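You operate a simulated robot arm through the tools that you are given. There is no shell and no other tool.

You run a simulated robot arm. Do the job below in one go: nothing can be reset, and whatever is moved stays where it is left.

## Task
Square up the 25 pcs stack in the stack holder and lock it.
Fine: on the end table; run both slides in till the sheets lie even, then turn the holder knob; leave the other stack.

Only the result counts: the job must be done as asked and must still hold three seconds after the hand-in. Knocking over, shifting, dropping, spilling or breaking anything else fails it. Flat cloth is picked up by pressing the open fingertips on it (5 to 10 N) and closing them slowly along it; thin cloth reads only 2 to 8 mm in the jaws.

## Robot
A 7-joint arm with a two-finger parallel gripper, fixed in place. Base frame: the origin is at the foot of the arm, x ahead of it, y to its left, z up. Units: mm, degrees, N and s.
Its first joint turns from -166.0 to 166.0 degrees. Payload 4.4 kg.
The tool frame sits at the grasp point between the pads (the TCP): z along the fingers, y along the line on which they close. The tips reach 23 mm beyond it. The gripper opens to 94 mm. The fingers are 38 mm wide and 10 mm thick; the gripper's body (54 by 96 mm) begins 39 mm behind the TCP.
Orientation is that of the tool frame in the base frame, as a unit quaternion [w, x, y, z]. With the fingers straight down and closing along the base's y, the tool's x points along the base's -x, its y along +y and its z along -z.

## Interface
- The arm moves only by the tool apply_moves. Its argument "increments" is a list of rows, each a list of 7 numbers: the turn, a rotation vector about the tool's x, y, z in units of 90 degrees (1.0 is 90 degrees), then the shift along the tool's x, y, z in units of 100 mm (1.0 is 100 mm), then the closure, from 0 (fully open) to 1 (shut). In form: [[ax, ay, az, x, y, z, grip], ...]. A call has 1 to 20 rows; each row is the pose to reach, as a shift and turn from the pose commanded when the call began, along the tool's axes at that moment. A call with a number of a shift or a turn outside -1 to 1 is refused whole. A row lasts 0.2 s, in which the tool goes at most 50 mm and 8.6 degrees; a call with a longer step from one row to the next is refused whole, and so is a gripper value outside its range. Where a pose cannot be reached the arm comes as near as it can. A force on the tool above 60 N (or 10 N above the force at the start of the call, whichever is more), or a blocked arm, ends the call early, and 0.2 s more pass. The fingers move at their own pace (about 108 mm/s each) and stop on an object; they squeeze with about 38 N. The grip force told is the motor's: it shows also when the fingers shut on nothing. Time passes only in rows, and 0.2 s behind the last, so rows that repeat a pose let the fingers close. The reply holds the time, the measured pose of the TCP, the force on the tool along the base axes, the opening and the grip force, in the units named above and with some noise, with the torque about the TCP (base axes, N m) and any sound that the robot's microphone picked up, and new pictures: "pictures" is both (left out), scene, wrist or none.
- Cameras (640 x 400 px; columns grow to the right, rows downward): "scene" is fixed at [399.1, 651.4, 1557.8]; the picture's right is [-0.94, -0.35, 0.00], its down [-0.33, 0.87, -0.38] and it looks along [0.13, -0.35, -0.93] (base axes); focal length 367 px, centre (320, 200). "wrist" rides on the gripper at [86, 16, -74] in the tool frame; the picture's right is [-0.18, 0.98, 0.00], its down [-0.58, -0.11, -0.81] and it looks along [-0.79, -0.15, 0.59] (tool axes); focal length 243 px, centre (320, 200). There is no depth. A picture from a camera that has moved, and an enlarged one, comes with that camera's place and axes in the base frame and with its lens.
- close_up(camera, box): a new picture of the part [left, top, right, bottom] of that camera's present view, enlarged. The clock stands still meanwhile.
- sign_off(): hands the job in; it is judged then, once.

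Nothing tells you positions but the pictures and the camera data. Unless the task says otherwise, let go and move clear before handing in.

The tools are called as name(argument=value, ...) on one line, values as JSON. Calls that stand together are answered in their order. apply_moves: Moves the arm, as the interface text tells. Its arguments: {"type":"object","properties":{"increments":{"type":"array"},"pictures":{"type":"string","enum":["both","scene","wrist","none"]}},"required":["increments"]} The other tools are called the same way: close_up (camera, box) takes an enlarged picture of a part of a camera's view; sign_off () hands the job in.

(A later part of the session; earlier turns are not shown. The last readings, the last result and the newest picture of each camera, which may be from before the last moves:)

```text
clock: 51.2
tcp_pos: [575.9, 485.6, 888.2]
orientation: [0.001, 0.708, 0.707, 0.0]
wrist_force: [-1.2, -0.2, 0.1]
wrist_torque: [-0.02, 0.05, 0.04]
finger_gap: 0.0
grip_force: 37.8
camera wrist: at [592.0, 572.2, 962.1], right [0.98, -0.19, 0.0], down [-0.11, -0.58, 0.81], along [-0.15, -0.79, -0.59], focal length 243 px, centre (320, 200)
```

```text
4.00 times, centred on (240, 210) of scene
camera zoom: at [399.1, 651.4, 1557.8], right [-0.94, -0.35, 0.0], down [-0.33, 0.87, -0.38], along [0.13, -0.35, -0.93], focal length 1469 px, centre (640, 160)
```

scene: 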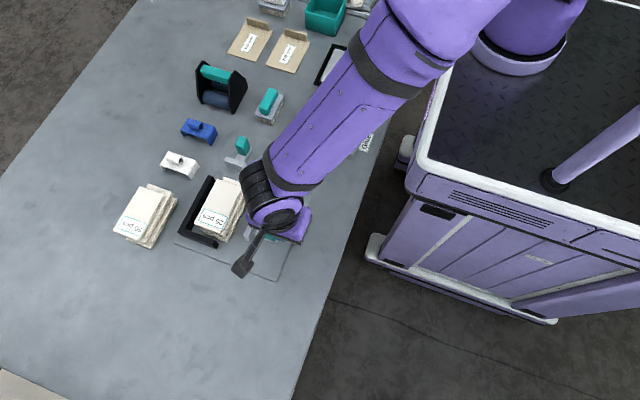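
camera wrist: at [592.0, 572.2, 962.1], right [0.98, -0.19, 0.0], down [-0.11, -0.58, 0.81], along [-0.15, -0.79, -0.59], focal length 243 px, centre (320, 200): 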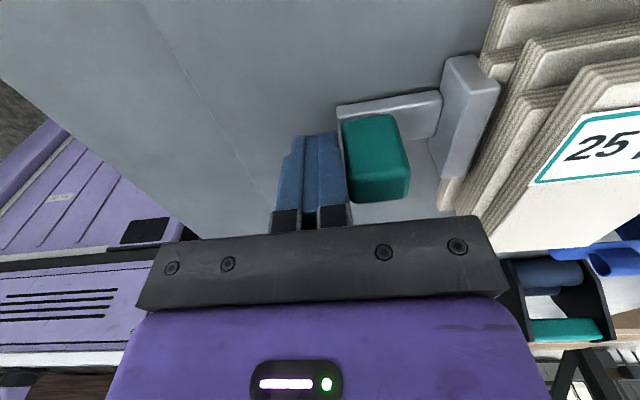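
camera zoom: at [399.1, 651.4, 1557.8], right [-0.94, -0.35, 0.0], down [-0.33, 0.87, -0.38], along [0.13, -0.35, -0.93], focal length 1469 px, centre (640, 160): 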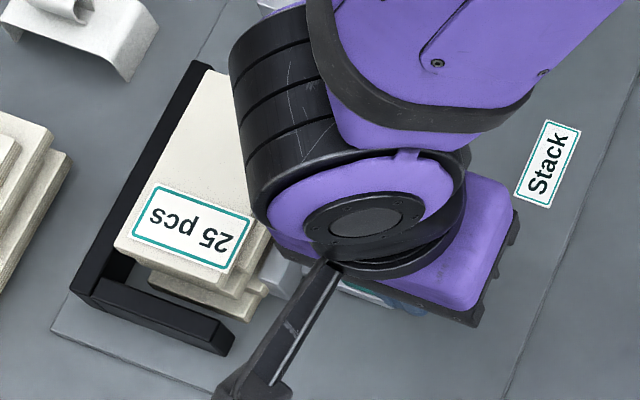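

The pad has reached the stack. I'll continue in finer steps, checking the force and the bundle alignment.

apply_moves(increments=[[0, 0, 0, 0, 0.02, 0, 1], [0, 0, 0, 0, 0.04, 0, 1], [0, 0, 0, 0, 0.06, 0, 1], [0, 0, 0, 0, 0.08, 0, 1], [0, 0, 0, 0, 0.1, 0, 1], [0, 0, 0, 0, 0.12, 0, 1], [0, 0, 0, 0, 0.12, 0, 1]], pictures="wrist")

close_up(camera="wrist", box=[400, 0, 640, 230])

close_up(camera="scene", box=[180, 160, 300, 260])

```text
clock: 52.8
tcp_pos: [589.0, 486.5, 887.8]
orientation: [0.001, 0.708, 0.706, 0.0]
wrist_force: [-1.3, -0.8, 0.8]
wrist_torque: [0.0, 0.0, -0.01]
finger_gap: 0.1
grip_force: 37.6
camera wrist: at [604.5, 572.9, 962.6], right [0.98, -0.19, 0.0], down [-0.11, -0.58, 0.81], along [-0.15, -0.79, -0.59], focal length 243 px, centre (320, 200)
```

wrist: 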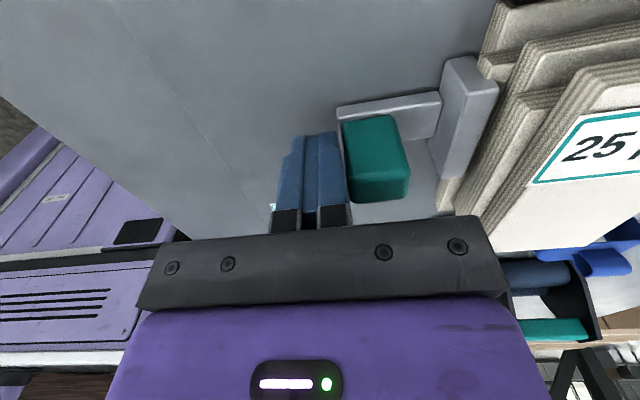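

```text
1.74 times, centred on (520, 115) of wrist
camera zoom: at [604.5, 572.9, 962.6], right [0.98, -0.19, 0.0], down [-0.11, -0.58, 0.81], along [-0.15, -0.79, -0.59], focal length 422 px, centre (-28, 348)
```

zoom: 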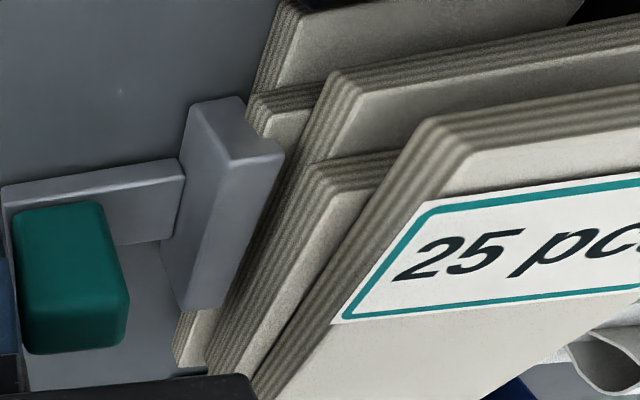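

```text
4.00 times, centred on (240, 210) of scene
camera zoom: at [399.1, 651.4, 1557.8], right [-0.94, -0.35, 0.0], down [-0.33, 0.87, -0.38], along [0.13, -0.35, -0.93], focal length 1469 px, centre (640, 160)
```

zoom: 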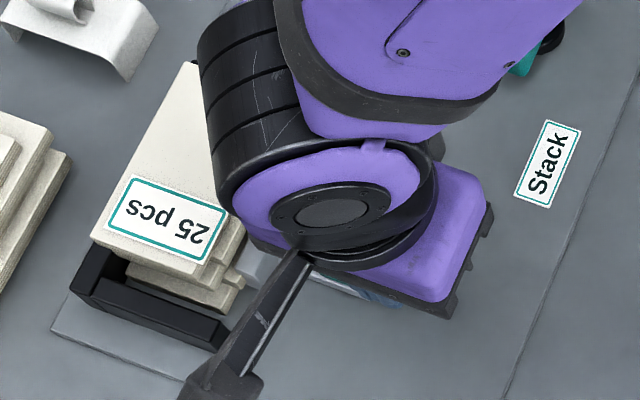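

The stack slides along as one unit with about 1 N. Continuing toward the long wall.

apply_moves(increments=[[0, 0, 0, 0, 0.02, 0, 1], [0, 0, 0, 0, 0.04, 0, 1], [0, 0, 0, 0, 0.06, 0, 1], [0, 0, 0, 0, 0.06, 0, 1]], pictures="none")

apply_moves(increments=[[0, 0, 0, 0, 0.01, 0, 1], [0, 0, 0, 0, 0.02, 0, 1], [0, 0, 0, 0, 0.02, 0, 1]], pictures="wrist")

close_up(camera="wrist", box=[400, 0, 640, 230])

```text
clock: 53.8
tcp_pos: [591.3, 486.9, 886.7]
orientation: [0.0, 0.707, 0.707, -0.001]
wrist_force: [-27.9, -8.8, 5.3]
wrist_torque: [0.05, -0.26, -0.03]
finger_gap: 0.2
grip_force: 38.1
```

```text
clock: 54.6
tcp_pos: [591.0, 486.6, 887.2]
orientation: [-0.001, 0.706, 0.708, -0.002]
wrist_force: [-54.6, -14.3, -1.9]
wrist_torque: [0.03, -0.34, -0.08]
finger_gap: 0.1
grip_force: 37.7
camera wrist: at [607.5, 573.4, 961.9], right [0.98, -0.18, 0.0], down [-0.1, -0.58, 0.81], along [-0.15, -0.79, -0.59], focal length 243 px, centre (320, 200)
```

wrist: 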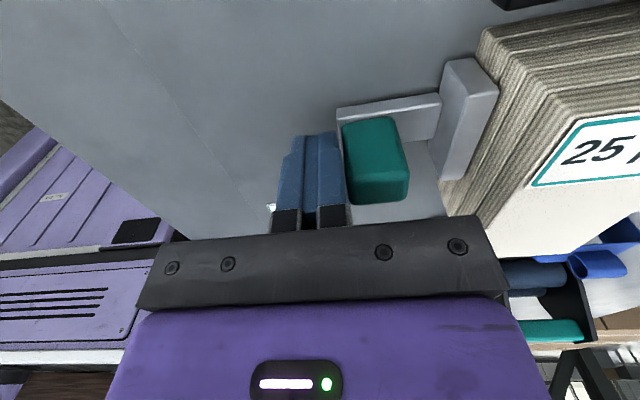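

```text
1.74 times, centred on (520, 115) of wrist
camera zoom: at [607.5, 573.4, 961.9], right [0.98, -0.18, 0.0], down [-0.1, -0.58, 0.81], along [-0.15, -0.79, -0.59], focal length 422 px, centre (-28, 348)
```

zoom: 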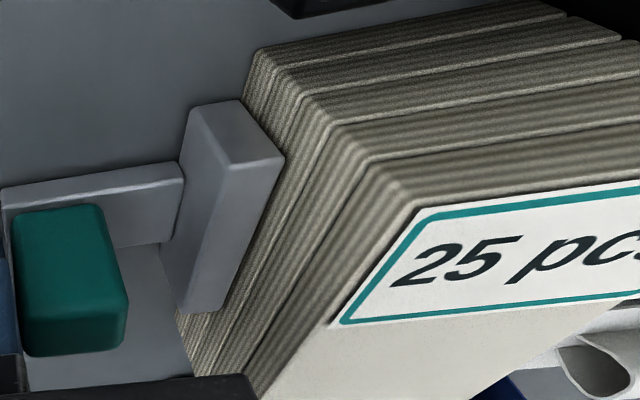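

The slide has stopped hard at about 55 N and the bundles now look even. I'll ease off a few millimetres and check that it stays put.

apply_moves(increments=[[0, 0, 0, 0, -0.02, 0, 1], [0, 0, 0, 0, -0.04, 0, 1], [0, 0, 0, 0, -0.08, 0, 1], [0, 0, 0, 0, -0.12, 0, 1], [0, 0, 0, 0, -0.12, 0, 1]], pictures="wrist")

close_up(camera="wrist", box=[380, 0, 640, 230])

close_up(camera="scene", box=[180, 160, 300, 260])

```text
clock: 55.8
tcp_pos: [584.2, 487.2, 888.6]
orientation: [-0.001, 0.708, 0.706, 0.001]
wrist_force: [-0.2, 0.3, -0.5]
wrist_torque: [0.0, -0.02, -0.02]
finger_gap: 0.0
grip_force: 37.7
camera wrist: at [600.9, 573.1, 963.5], right [0.98, -0.19, 0.0], down [-0.11, -0.58, 0.81], along [-0.15, -0.79, -0.59], focal length 243 px, centre (320, 200)
```

wrist: 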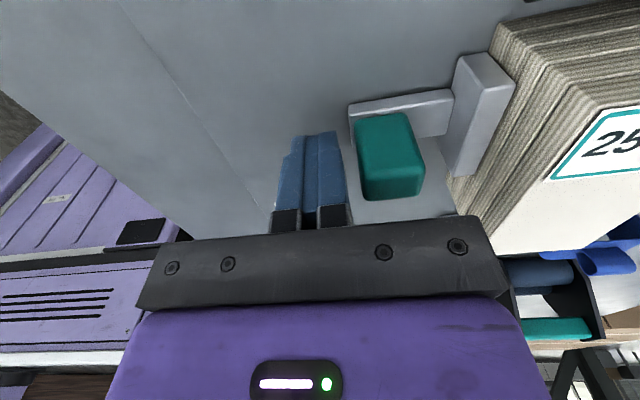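

```text
1.74 times, centred on (510, 115) of wrist
camera zoom: at [600.9, 573.1, 963.5], right [0.98, -0.19, 0.0], down [-0.11, -0.58, 0.81], along [-0.15, -0.79, -0.59], focal length 422 px, centre (-10, 348)
```

zoom: 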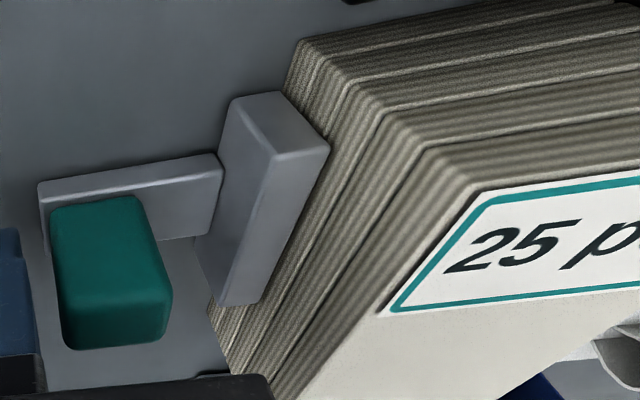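

```text
4.00 times, centred on (240, 210) of scene
camera zoom: at [399.1, 651.4, 1557.8], right [-0.94, -0.35, 0.0], down [-0.33, 0.87, -0.38], along [0.13, -0.35, -0.93], focal length 1469 px, centre (640, 160)
```

zoom: 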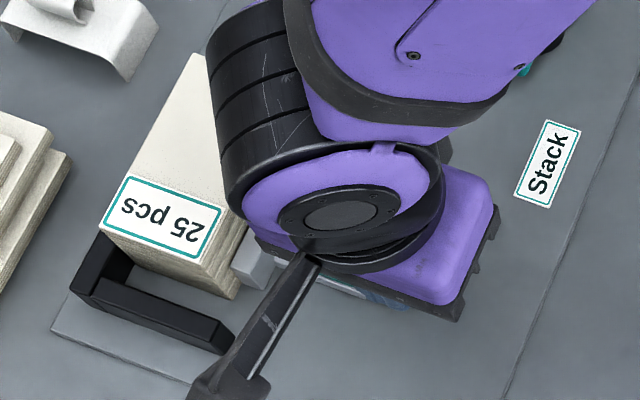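

Slide 1 stays put and the bundles look even. Next I'll rise and move behind slide 2's handle at about (697, 328) to push along +y.

apply_moves(increments=[[0, 0, 0, 0, -0.08, -0.1, 1], [0, 0, 0, 0, -0.1, -0.25, 1], [0, 0, 0, 0, -0.1, -0.45, 1], [0, 0, 0, 0, -0.1, -0.65, 1], [0, 0, 0, 0, -0.1, -0.85, 1], [0, 0, 0, 0, -0.1, -0.95, 1], [0, 0, 0, 0, -0.1, -0.95, 1]], pictures="none")

apply_moves(increments=[[0, 0, 0, -0.18, 0.06, 0, 1], [0, 0, 0, -0.36, 0.12, 0, 1], [0, 0, 0, -0.54, 0.2, 0, 1], [0, 0, 0, -0.72, 0.3, 0, 1], [0, 0, 0, -0.88, 0.4, 0, 1], [0, 0, 0, -1.0, 0.5, 0, 1], [0, 0, 0, -1.0, 0.5, 0, 1]], pictures="none")

apply_moves(increments=[[0, 0, 0, -0.18, 0.12, 0, 1], [0, 0, 0, -0.36, 0.24, 0, 1], [0, 0, 0, -0.54, 0.36, 0, 1], [0, 0, 0, -0.72, 0.48, 0, 1], [0, 0, 0, -0.88, 0.6, 0, 1], [0, 0, 0, -1.0, 0.7, 0, 1], [0, 0, 0, -1.0, 0.7, 0, 1]], pictures="both")

close_up(camera="scene", box=[170, 170, 290, 270])

```text
clock: 57.4
tcp_pos: [576.2, 485.2, 981.6]
orientation: [0.0, 0.708, 0.706, 0.001]
wrist_force: [0.9, 0.6, 0.4]
wrist_torque: [-0.02, 0.0, -0.01]
finger_gap: 0.2
grip_force: 38.5
```

```text
clock: 59.0
tcp_pos: [625.0, 386.3, 982.8]
orientation: [0.0, 0.708, 0.707, 0.0]
wrist_force: [0.4, -0.3, -1.1]
wrist_torque: [-0.03, -0.02, 0.0]
finger_gap: 0.1
grip_force: 37.7
```

```text
clock: 60.6
tcp_pos: [695.0, 285.4, 983.6]
orientation: [0.0, 0.708, 0.706, -0.001]
wrist_force: [-0.1, 0.0, 0.0]
wrist_torque: [0.03, 0.0, 0.02]
finger_gap: 0.0
grip_force: 37.9
camera wrist: at [710.1, 371.1, 1058.0], right [0.98, -0.19, 0.0], down [-0.11, -0.58, 0.81], along [-0.15, -0.79, -0.59], focal length 243 px, centre (320, 200)
```

scene: 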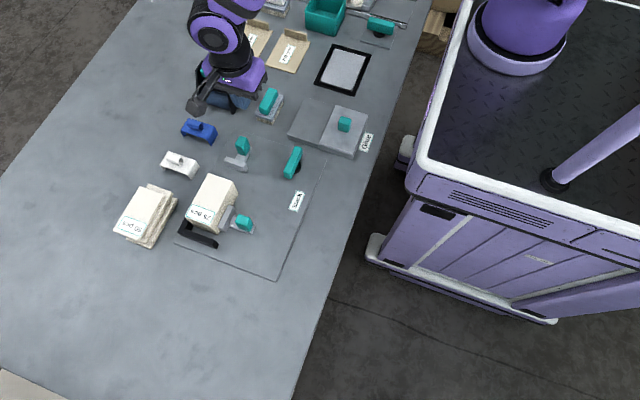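
wrist: 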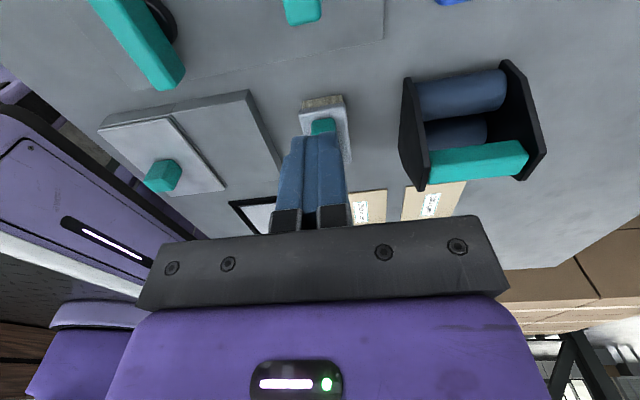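

```text
4.00 times, centred on (230, 220) of scene
camera zoom: at [399.1, 651.4, 1557.8], right [-0.94, -0.35, 0.0], down [-0.33, 0.87, -0.38], along [0.13, -0.35, -0.93], focal length 1469 px, centre (680, 120)
```

zoom: 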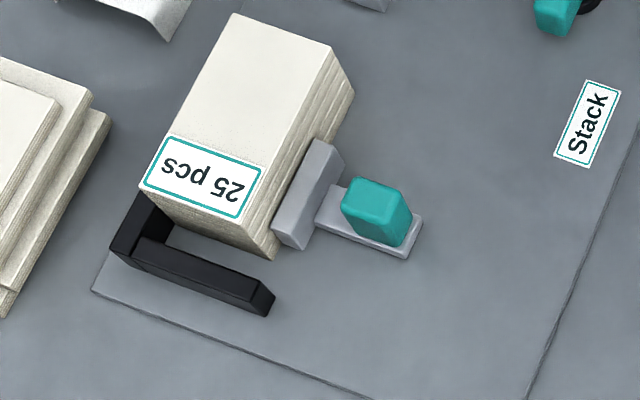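

The stack looks even against slide 1. I'm at (695, 285), behind slide 2's handle, and will lower to handle height.

apply_moves(increments=[[0, 0, 0, 0, 0.01, 0.2, 1], [0, 0, 0, 0, 0.01, 0.4, 1], [0, 0, 0, 0, 0.01, 0.6, 1], [0, 0, 0, 0, 0.01, 0.75, 1], [0, 0, 0, 0, 0.01, 0.85, 1], [0, 0, 0, 0, 0.01, 0.92, 1], [0, 0, 0, 0, 0.01, 0.96, 1], [0, 0, 0, 0, 0.01, 0.96, 1]], pictures="both")

close_up(camera="scene", box=[180, 90, 300, 190])

```text
clock: 62.4
tcp_pos: [695.4, 285.9, 885.5]
orientation: [0.0, 0.707, 0.707, 0.0]
wrist_force: [-0.5, 0.4, 0.0]
wrist_torque: [0.01, 0.0, -0.01]
finger_gap: 0.2
grip_force: 38.0
camera wrist: at [711.5, 372.1, 960.6], right [0.98, -0.19, 0.0], down [-0.11, -0.58, 0.81], along [-0.15, -0.79, -0.59], focal length 243 px, centre (320, 200)
```

scene: 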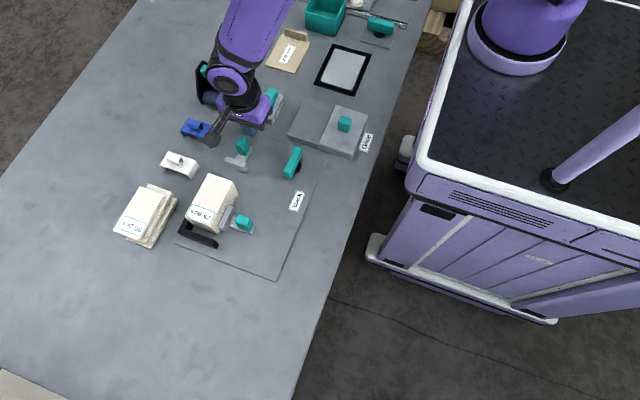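
wrist: 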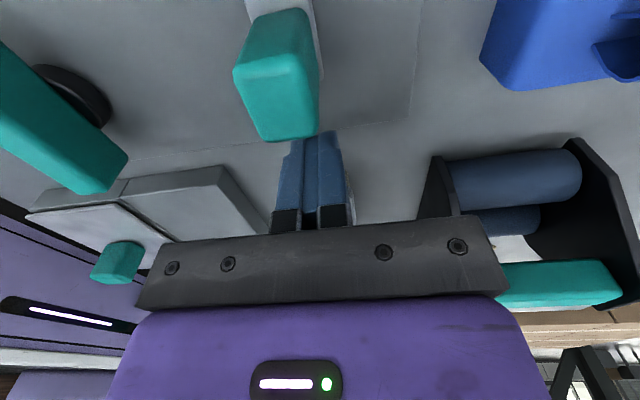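

```text
4.00 times, centred on (240, 140) of scene
camera zoom: at [399.1, 651.4, 1557.8], right [-0.94, -0.35, 0.0], down [-0.33, 0.87, -0.38], along [0.13, -0.35, -0.93], focal length 1469 px, centre (640, 440)
```

zoom: 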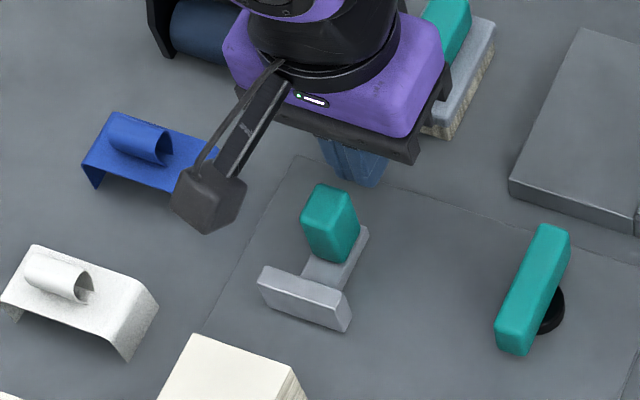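

Lined up behind slide 2's handle with clearance all round. Pushing along +y slowly.

apply_moves(increments=[[0, 0, 0, 0.05, 0, 0, 1], [0, 0, 0, 0.1, 0, 0, 1], [0, 0, 0, 0.14, 0, 0, 1], [0, 0, 0, 0.18, 0, 0, 1], [0, 0, 0, 0.22, 0, 0, 1], [0, 0, 0, 0.26, 0, 0, 1], [0, 0, 0, 0.3, 0, 0, 1], [0, 0, 0, 0.3, 0, 0, 1]], pictures="wrist")

close_up(camera="scene", box=[180, 110, 300, 210])

```text
clock: 64.2
tcp_pos: [695.3, 316.4, 887.5]
orientation: [0.0, 0.707, 0.707, -0.001]
wrist_force: [0.5, 0.2, -0.4]
wrist_torque: [0.01, 0.0, -0.04]
finger_gap: 0.0
grip_force: 37.9
camera wrist: at [710.7, 403.3, 961.6], right [0.98, -0.19, 0.0], down [-0.11, -0.58, 0.81], along [-0.15, -0.79, -0.59], focal length 243 px, centre (320, 200)
```

wrist: 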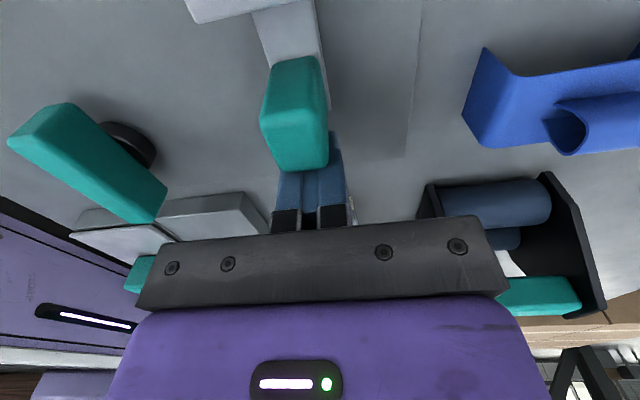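

```text
4.00 times, centred on (240, 160) of scene
camera zoom: at [399.1, 651.4, 1557.8], right [-0.94, -0.35, 0.0], down [-0.33, 0.87, -0.38], along [0.13, -0.35, -0.93], focal length 1469 px, centre (640, 360)
```

zoom: 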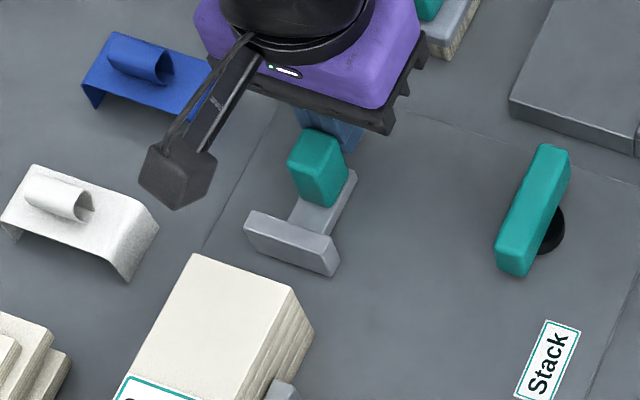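

Slide 2 is moving, about 14 mm so far. I'll continue until its pad is near the stack.

apply_moves(increments=[[0, 0, 0, 0.04, 0, 0, 1], [0, 0, 0, 0.08, 0, 0, 1], [0, 0, 0, 0.12, 0, 0, 1], [0, 0, 0, 0.16, 0, 0, 1], [0, 0, 0, 0.2, 0, 0, 1], [0, 0, 0, 0.24, 0, 0, 1], [0, 0, 0, 0.28, 0, 0, 1], [0, 0, 0, 0.32, 0, 0, 1], [0, 0, 0, 0.32, 0, 0, 1]], pictures="none")

close_up(camera="scene", box=[180, 130, 300, 230])

```text
clock: 66.2
tcp_pos: [695.4, 348.0, 886.5]
orientation: [0.0, 0.707, 0.707, 0.0]
wrist_force: [-0.4, -0.6, -1.0]
wrist_torque: [-0.01, -0.02, 0.06]
finger_gap: 0.0
grip_force: 37.6
```

```text
4.00 times, centred on (240, 180) of scene
camera zoom: at [399.1, 651.4, 1557.8], right [-0.94, -0.35, 0.0], down [-0.33, 0.87, -0.38], along [0.13, -0.35, -0.93], focal length 1469 px, centre (640, 280)
```

zoom: 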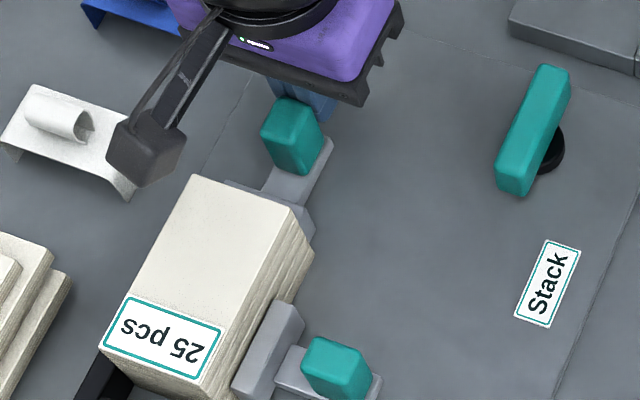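

The pad is at the stack's edge. Continuing in finer steps toward the short wall.

apply_moves(increments=[[0, 0, 0, 0.02, 0, 0, 1], [0, 0, 0, 0.04, 0, 0, 1], [0, 0, 0, 0.06, 0, 0, 1], [0, 0, 0, 0.08, 0, 0, 1], [0, 0, 0, 0.08, 0, 0, 1]], pictures="none")

apply_moves(increments=[[0, 0, 0, 0.02, 0, 0, 1], [0, 0, 0, 0.04, 0, 0, 1], [0, 0, 0, 0.04, 0, 0, 1]], pictures="none")

close_up(camera="scene", box=[180, 130, 300, 230])

```text
clock: 67.4
tcp_pos: [695.6, 357.0, 886.5]
orientation: [0.0, 0.708, 0.707, 0.001]
wrist_force: [0.4, -0.3, -0.2]
wrist_torque: [0.03, 0.05, 0.01]
finger_gap: 0.0
grip_force: 38.3
```

```text
clock: 68.2
tcp_pos: [694.9, 361.9, 885.9]
orientation: [0.0, 0.708, 0.706, -0.001]
wrist_force: [-0.8, -1.1, 0.1]
wrist_torque: [0.0, -0.02, -0.01]
finger_gap: 0.0
grip_force: 38.5
```

```text
4.00 times, centred on (240, 180) of scene
camera zoom: at [399.1, 651.4, 1557.8], right [-0.94, -0.35, 0.0], down [-0.33, 0.87, -0.38], along [0.13, -0.35, -0.93], focal length 1469 px, centre (640, 280)
```

zoom: 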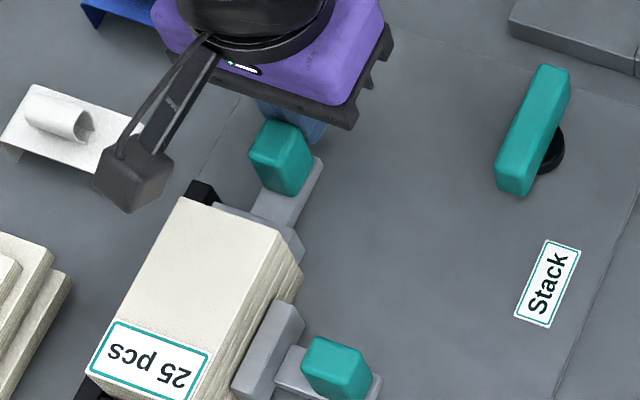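

The stack is moving in with low force. Continuing 2 mm at a time until it seats on the short wall.

apply_moves(increments=[[0, 0, 0, 0.01, 0, 0, 1], [0, 0, 0, 0.02, 0, 0, 1], [0, 0, 0, 0.03, 0, 0, 1], [0, 0, 0, 0.03, 0, 0, 1]], pictures="none")

apply_moves(increments=[[0, 0, 0, 0.01, 0, 0, 1], [0, 0, 0, 0.02, 0, 0, 1], [0, 0, 0, 0.02, 0, 0, 1]], pictures="none")

close_up(camera="scene", box=[170, 150, 290, 250])

```text
clock: 69.2
tcp_pos: [694.6, 362.2, 887.3]
orientation: [0.001, 0.708, 0.706, -0.001]
wrist_force: [-3.7, -15.8, 0.3]
wrist_torque: [0.13, -0.02, 0.24]
finger_gap: 0.0
grip_force: 37.9
```

```text
clock: 70.0
tcp_pos: [694.9, 362.1, 886.3]
orientation: [0.0, 0.708, 0.706, -0.001]
wrist_force: [-12.8, -42.0, 4.9]
wrist_torque: [0.4, -0.08, 0.51]
finger_gap: 0.0
grip_force: 37.9
```

```text
4.00 times, centred on (230, 200) of scene
camera zoom: at [399.1, 651.4, 1557.8], right [-0.94, -0.35, 0.0], down [-0.33, 0.87, -0.38], along [0.13, -0.35, -0.93], focal length 1469 px, centre (680, 200)
```

zoom: 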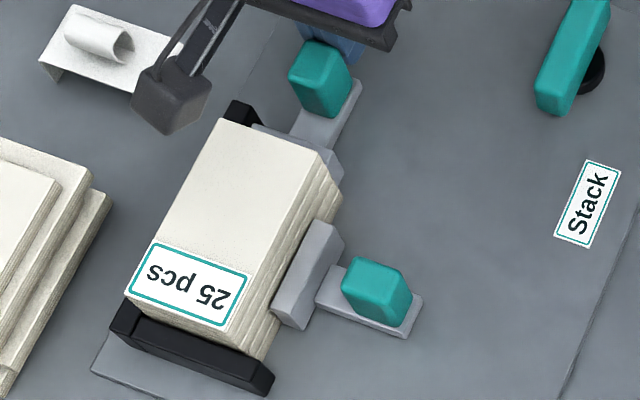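

Slide 2 seated at about 42 N with the stack against both walls. I'll back off and rise to inspect.

apply_moves(increments=[[0, 0, 0, -0.03, 0, 0, 1], [0, 0, 0, -0.06, 0, 0, 1], [0, 0, 0, -0.12, 0, 0, 1], [0, 0, 0, -0.18, 0, -0.05, 1], [0, 0, 0, -0.24, 0, -0.2, 1], [0, 0, 0, -0.3, -0.02, -0.4, 1], [0, 0, 0, -0.36, -0.04, -0.6, 1], [0, 0, 0, -0.4, -0.06, -0.8, 1], [0, 0, 0, -0.4, -0.06, -0.9, 1], [0, 0, 0, -0.4, -0.06, -0.9, 1]], pictures="both")

close_up(camera="scene", box=[175, 160, 275, 250])

close_up(camera="scene", box=[200, 175, 250, 215])

close_up(camera="scene", box=[175, 205, 240, 250])

```text
clock: 72.2
tcp_pos: [689.5, 325.7, 977.2]
orientation: [0.0, 0.708, 0.706, 0.0]
wrist_force: [0.4, 0.1, 0.2]
wrist_torque: [-0.02, 0.01, 0.01]
finger_gap: 0.2
grip_force: 37.9
camera wrist: at [705.3, 410.1, 1051.4], right [0.98, -0.19, 0.0], down [-0.11, -0.58, 0.81], along [-0.15, -0.79, -0.59], focal length 243 px, centre (320, 200)
```

scene: 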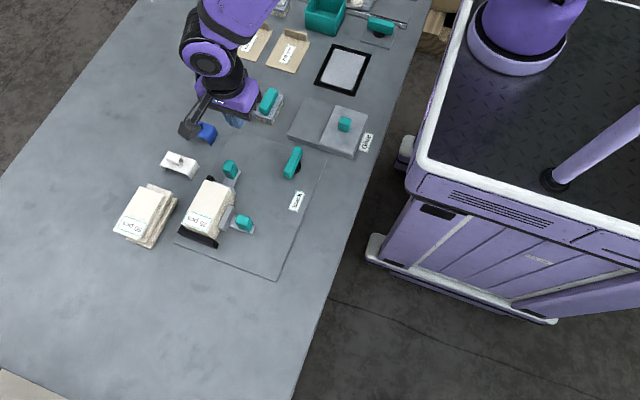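
wrist: 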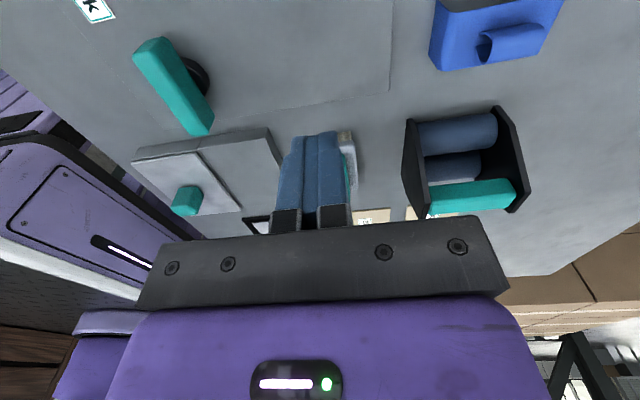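

```text
4.44 times, centred on (225, 205) of scene
camera zoom: at [399.1, 651.4, 1557.8], right [-0.94, -0.35, 0.0], down [-0.33, 0.87, -0.38], along [0.13, -0.35, -0.93], focal length 1632 px, centre (742, 178)
```

zoom: 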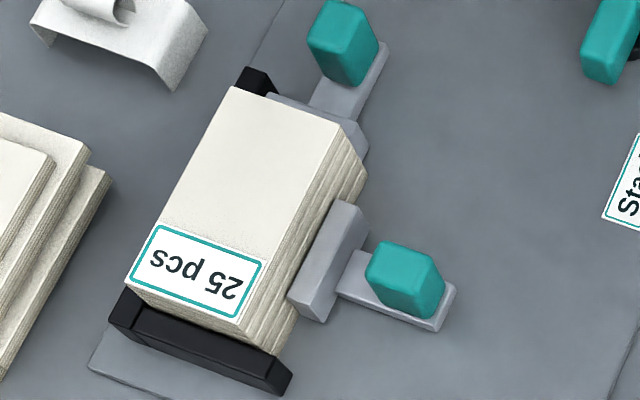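

```text
10.00 times, centred on (225, 195) of scene
camera zoom: at [399.1, 651.4, 1557.8], right [-0.94, -0.35, 0.0], down [-0.33, 0.87, -0.38], along [0.13, -0.35, -0.93], focal length 3672 px, centre (1270, 250)
```

zoom: 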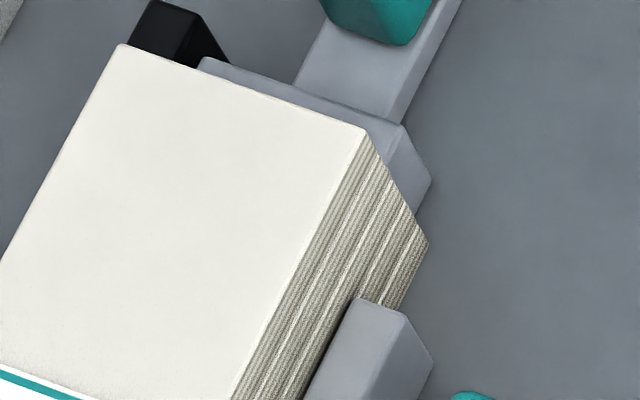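

```text
8.89 times, centred on (208, 228) of scene
camera zoom: at [399.1, 651.4, 1557.8], right [-0.94, -0.35, 0.0], down [-0.33, 0.87, -0.38], along [0.13, -0.35, -0.93], focal length 3264 px, centre (1320, -44)
```

zoom: 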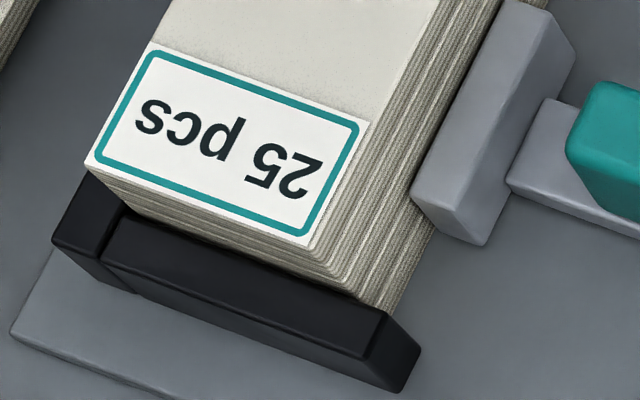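

The stack is even and seated between both slides and the walls. Now to the knob, a teal bar about 18 × 63 mm along y at about (580, 325), which I'll grip across x.

apply_moves(increments=[[0, 0, 0, 0, -0.18, 0, 0.8], [0, 0, 0, 0, -0.36, 0, 0.47], [0, 0, 0, 0, -0.54, 0, 0.47], [0, 0, 0, 0, -0.72, 0, 0.47], [0, 0, 0, 0, -0.88, 0, 0.47], [0, 0, 0, 0, -1.0, 0, 0.47], [0, 0, 0, 0, -1.0, 0, 0.47]], pictures="none")

apply_moves(increments=[[0, 0, 0, 0, -0.05, 0.1, 0.47], [0, 0, 0, 0, -0.09, 0.25, 0.47], [0, 0, 0, 0, -0.095, 0.4, 0.47], [0, 0, 0, 0, -0.095, 0.5, 0.47], [0, 0, 0, 0, -0.095, 0.5, 0.47]], pictures="both")

close_up(camera="wrist", box=[200, 60, 480, 235])

close_up(camera="scene", box=[250, 110, 350, 200])

```text
clock: 73.8
tcp_pos: [587.7, 324.6, 976.7]
orientation: [0.0, 0.708, 0.706, 0.0]
wrist_force: [-0.4, -0.5, 0.9]
wrist_torque: [-0.02, -0.03, 0.0]
finger_gap: 49.8
grip_force: 0.1
```

```text
clock: 75.0
tcp_pos: [579.7, 325.6, 926.1]
orientation: [-0.001, 0.708, 0.707, 0.0]
wrist_force: [-0.9, -0.9, -0.3]
wrist_torque: [-0.02, -0.03, -0.01]
finger_gap: 50.1
grip_force: 0.0
camera wrist: at [595.2, 411.8, 1000.7], right [0.98, -0.19, 0.0], down [-0.11, -0.58, 0.81], along [-0.15, -0.79, -0.59], focal length 243 px, centre (320, 200)
```

scene: 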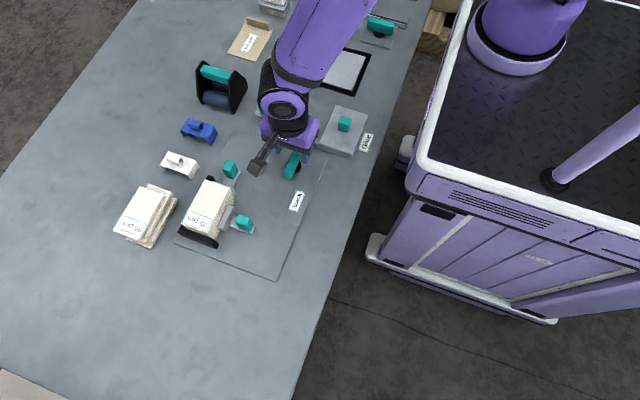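
wrist: 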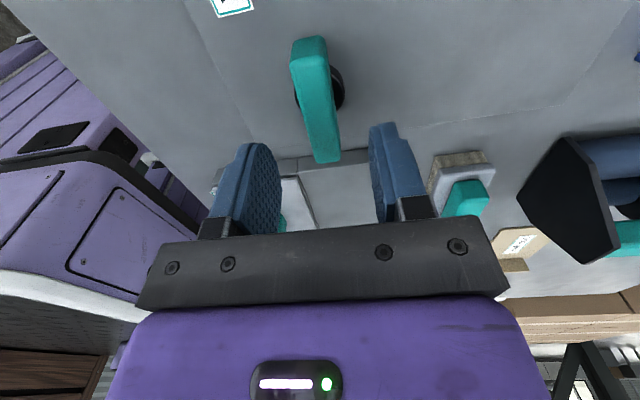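

```text
2.29 times, centred on (340, 148) of wrist
camera zoom: at [595.2, 411.8, 1000.7], right [0.98, -0.19, 0.0], down [-0.11, -0.58, 0.81], along [-0.15, -0.79, -0.59], focal length 555 px, centre (274, 320)
```

zoom: 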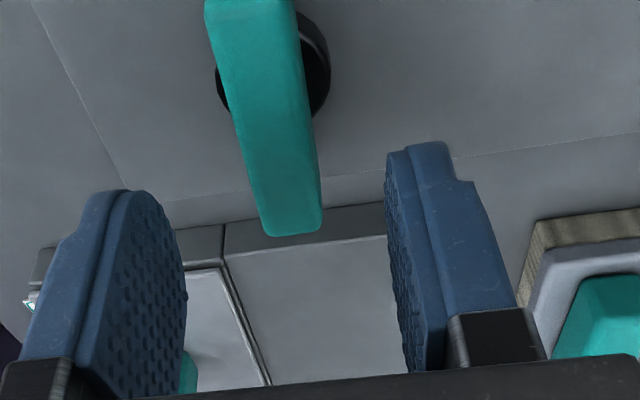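

```text
4.44 times, centred on (300, 155) of scene
camera zoom: at [399.1, 651.4, 1557.8], right [-0.94, -0.35, 0.0], down [-0.33, 0.87, -0.38], along [0.13, -0.35, -0.93], focal length 1632 px, centre (409, 400)
```

zoom: 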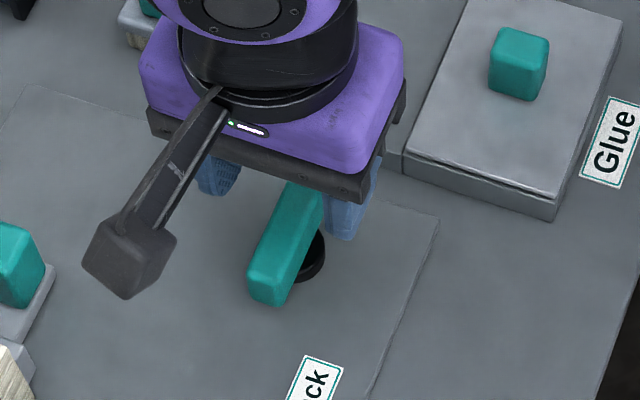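

The fingers straddle the knob line at (580, 325). I'll zoom in to refine the knob's centre before descending.

close_up(camera="wrist", box=[270, 20, 370, 85])

close_up(camera="wrist", box=[270, 60, 370, 170])

```text
6.15 times, centred on (320, 52) of wrist
camera zoom: at [595.2, 411.8, 1000.7], right [0.98, -0.19, 0.0], down [-0.11, -0.58, 0.81], along [-0.15, -0.79, -0.59], focal length 1493 px, centre (320, 1108)
```

zoom: 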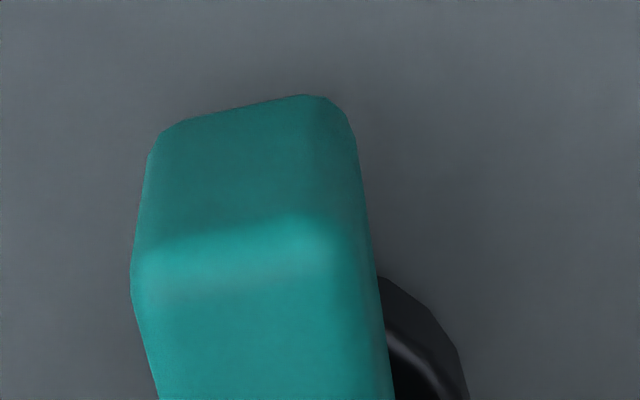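

```text
3.64 times, centred on (320, 115) of wrist
camera zoom: at [595.2, 411.8, 1000.7], right [0.98, -0.19, 0.0], down [-0.11, -0.58, 0.81], along [-0.15, -0.79, -0.59], focal length 882 px, centre (320, 509)
```

zoom: 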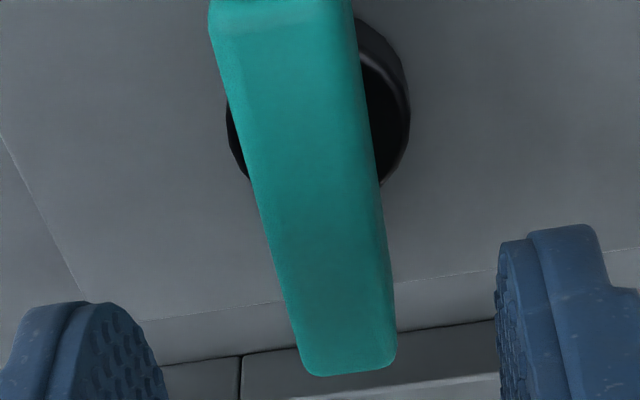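

The knob bar spans about y 294–360 and z 856–882, so its centre is near (580, 327). Descending to grip it with the tips just above its base disc.

apply_moves(increments=[[0, 0, 0, 0.01, 0, 0.1, 0.47], [0, 0, 0, 0.015, 0, 0.2, 0.47], [0, 0, 0, 0.015, 0, 0.3, 0.47], [0, 0, 0, 0.015, 0, 0.38, 0.47], [0, 0, 0, 0.015, 0, 0.42, 0.47], [0, 0, 0, 0.015, 0, 0.42, 0.47]], pictures="wrist")

close_up(camera="wrist", box=[200, 60, 480, 235])

close_up(camera="scene", box=[255, 120, 345, 200])

```text
clock: 76.4
tcp_pos: [579.8, 327.0, 885.0]
orientation: [0.0, 0.708, 0.706, 0.0]
wrist_force: [-0.6, 0.3, 0.2]
wrist_torque: [-0.01, 0.0, 0.01]
finger_gap: 49.8
grip_force: 0.0
camera wrist: at [595.4, 412.9, 959.7], right [0.98, -0.19, 0.0], down [-0.11, -0.58, 0.81], along [-0.15, -0.79, -0.59], focal length 243 px, centre (320, 200)
```

wrist: 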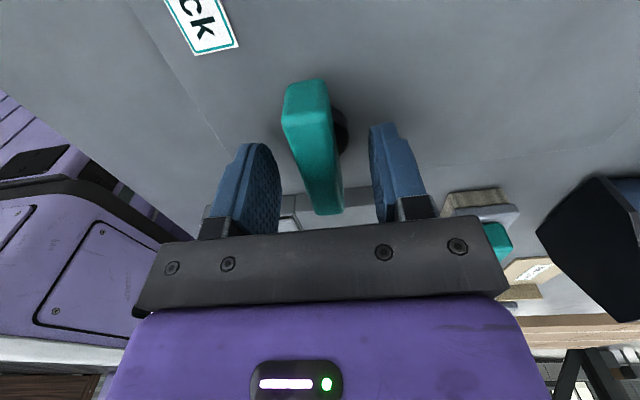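

```text
2.29 times, centred on (340, 148) of wrist
camera zoom: at [595.4, 412.9, 959.7], right [0.98, -0.19, 0.0], down [-0.11, -0.58, 0.81], along [-0.15, -0.79, -0.59], focal length 555 px, centre (274, 320)
```

zoom: 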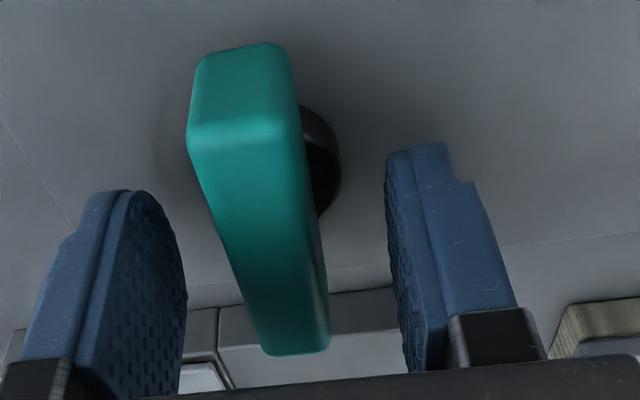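

```text
5.00 times, centred on (300, 160) of scene
camera zoom: at [399.1, 651.4, 1557.8], right [-0.94, -0.35, 0.0], down [-0.33, 0.87, -0.38], along [0.13, -0.35, -0.93], focal length 1836 px, centre (420, 400)
```

zoom: 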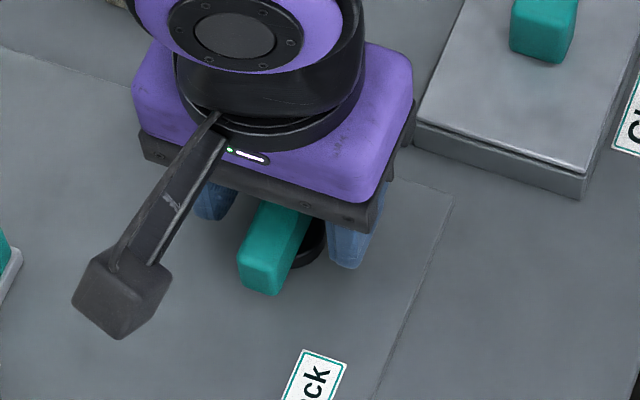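

The bar is centred between the fingers. Closing on it now.

apply_moves(increments=[[0, 0, 0, 0, 0, 0, 0.6], [0, 0, 0, 0, 0, 0, 0.7], [0, 0, 0, 0, 0, 0, 0.76], [0, 0, 0, 0, 0, 0, 0.8], [0, 0, 0, 0, 0, 0, 0.85], [0, 0, 0, 0, 0, 0, 0.9], [0, 0, 0, 0, 0, 0, 0.9]], pictures="wrist")

```text
clock: 78.0
tcp_pos: [579.8, 327.2, 886.5]
orientation: [0.0, 0.708, 0.706, 0.001]
wrist_force: [3.9, -0.6, 0.4]
wrist_torque: [-0.04, -0.21, 0.68]
finger_gap: 18.0
grip_force: 45.1
camera wrist: at [595.7, 412.9, 959.7], right [0.98, -0.19, 0.0], down [-0.11, -0.58, 0.81], along [-0.15, -0.79, -0.59], focal length 243 px, centre (320, 200)
```

wrist: 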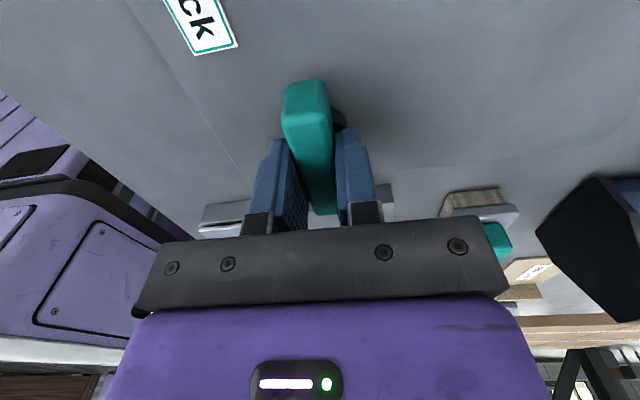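

Gripped at 18.0 mm. I'll test a small clockwise turn, as seen from above, and read the torque.

apply_moves(increments=[[0, 0, 0.03, 0, 0, 0, 0.9], [0, 0, 0.06, 0, 0, 0, 0.9], [0, 0, 0.08, 0, 0, 0, 0.9], [0, 0, 0.08, 0, 0, 0, 0.9]], pictures="wrist")

```text
clock: 79.0
tcp_pos: [580.4, 327.7, 885.1]
orientation: [0.0, 0.75, 0.661, -0.001]
wrist_force: [6.5, 3.7, 5.6]
wrist_torque: [-0.15, 0.11, 2.09]
finger_gap: 22.9
grip_force: 45.1
camera wrist: at [606.5, 410.6, 959.8], right [0.95, -0.31, 0.0], down [-0.18, -0.56, 0.81], along [-0.25, -0.77, -0.59], focal length 243 px, centre (320, 200)
```

wrist: 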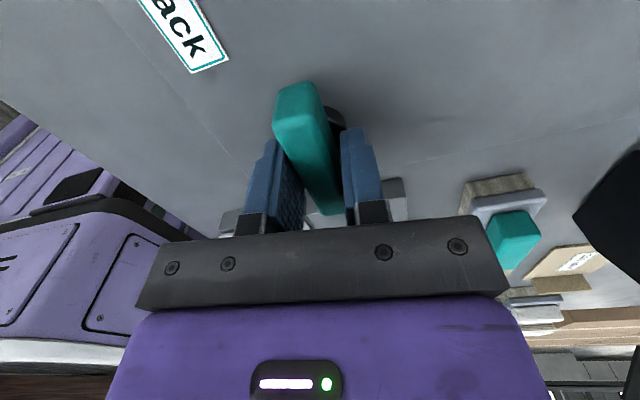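

Clockwise is blocked, because the fingers spread and the torque rose without the knob moving. I'll go back and try counter-clockwise.

apply_moves(increments=[[0, 0, -0.03, 0, 0, 0, 0.9], [0, 0, -0.06, 0, 0, 0, 0.9], [0, 0, -0.08, 0, 0, 0, 0.9], [0, 0, -0.08, 0, 0, 0, 0.9]], pictures="none")

apply_moves(increments=[[0, 0, -0.03, 0, 0, 0, 0.9], [0, 0, -0.06, 0, 0, 0, 0.9], [0, 0, -0.1, 0, 0, 0, 0.9], [0, 0, -0.1, 0, 0, 0, 0.9]], pictures="wrist")

```text
clock: 80.0
tcp_pos: [579.5, 326.8, 885.5]
orientation: [0.0, 0.708, 0.707, 0.001]
wrist_force: [5.8, -8.2, 4.1]
wrist_torque: [-0.73, -0.1, 0.99]
finger_gap: 17.7
grip_force: 44.9
```

```text
clock: 81.0
tcp_pos: [580.4, 326.7, 885.3]
orientation: [0.001, 0.651, 0.759, 0.001]
wrist_force: [13.6, -10.6, 15.9]
wrist_torque: [-1.31, -0.09, -0.02]
finger_gap: 17.7
grip_force: 44.4
camera wrist: at [582.4, 414.2, 959.8], right [1.0, -0.03, 0.0], down [-0.02, -0.59, 0.81], along [-0.02, -0.81, -0.59], focal length 243 px, centre (320, 200)
```

wrist: 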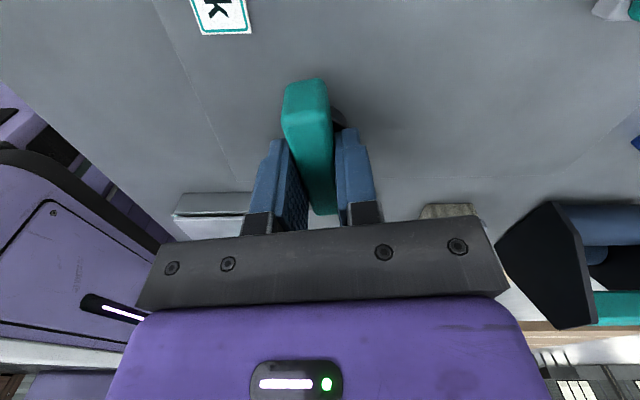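

Counter-clockwise turns the knob, with the gap steady and low torque, but side forces show my grip is off its axis by about 3 mm. I'll release, shift toward the axis and regrip.

apply_moves(increments=[[0, 0, 0, 0, 0, 0, 0.75], [0, 0, 0, 0, 0, 0, 0.65], [0, 0, 0, 0.015, 0.008, -0.005, 0.65], [0, 0, 0, 0.033, 0.015, -0.01, 0.65], [0, 0, 0, 0.033, 0.015, -0.01, 0.65]], pictures="wrist")

close_up(camera="wrist", box=[220, 60, 440, 235])

close_up(camera="scene", box=[255, 120, 345, 200])

```text
clock: 82.2
tcp_pos: [579.5, 329.9, 885.8]
orientation: [0.0, 0.651, 0.759, 0.0]
wrist_force: [0.4, 0.0, -0.3]
wrist_torque: [-0.02, 0.01, 0.01]
finger_gap: 33.0
grip_force: 0.2
camera wrist: at [582.4, 418.0, 960.0], right [1.0, -0.03, 0.0], down [-0.02, -0.59, 0.81], along [-0.02, -0.81, -0.59], focal length 243 px, centre (320, 200)
```

wrist: 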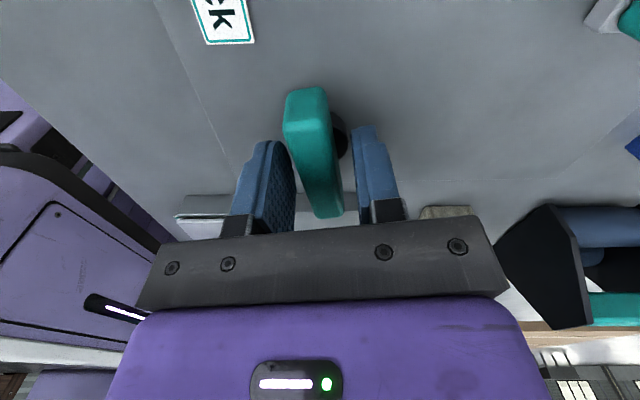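

```text
2.29 times, centred on (330, 148) of wrist
camera zoom: at [582.4, 418.0, 960.0], right [1.0, -0.03, 0.0], down [-0.02, -0.59, 0.81], along [-0.02, -0.81, -0.59], focal length 555 px, centre (297, 320)
```

zoom: 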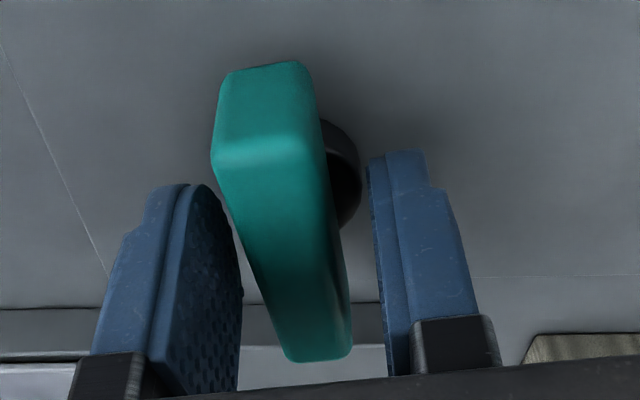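

```text
5.00 times, centred on (300, 160) of scene
camera zoom: at [399.1, 651.4, 1557.8], right [-0.94, -0.35, 0.0], down [-0.33, 0.87, -0.38], along [0.13, -0.35, -0.93], focal length 1836 px, centre (420, 400)
```

zoom: 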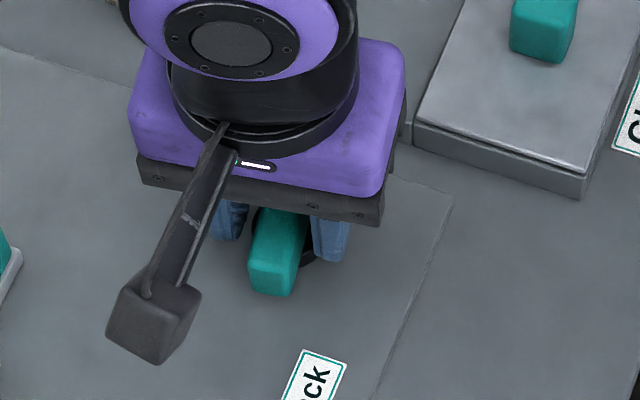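

The knob stayed at its new angle. Regripping now and checking the side forces.

apply_moves(increments=[[0, 0, 0, 0, 0, 0, 0.72], [0, 0, 0, 0, 0, 0, 0.78], [0, 0, 0, 0, 0, 0, 0.84], [0, 0, 0, 0, 0, 0, 0.9], [0, 0, 0, 0, 0, 0, 0.9]], pictures="none")

apply_moves(increments=[[0, 0, -0.04, 0, 0, 0, 0.9], [0, 0, -0.08, 0, 0, 0, 0.9], [0, 0, -0.12, 0, 0, 0, 0.9], [0, 0, -0.12, 0, 0, 0, 0.9]], pictures="none")

```text
clock: 83.4
tcp_pos: [580.4, 330.4, 886.2]
orientation: [0.001, 0.65, 0.76, 0.0]
wrist_force: [-4.9, -1.7, -0.2]
wrist_torque: [0.23, 0.01, 0.02]
finger_gap: 17.6
grip_force: 44.5
```

```text
clock: 84.4
tcp_pos: [579.4, 330.5, 885.2]
orientation: [-0.001, 0.575, 0.818, -0.001]
wrist_force: [-6.0, -1.6, -9.8]
wrist_torque: [0.04, -0.22, -0.01]
finger_gap: 17.9
grip_force: 45.3
```

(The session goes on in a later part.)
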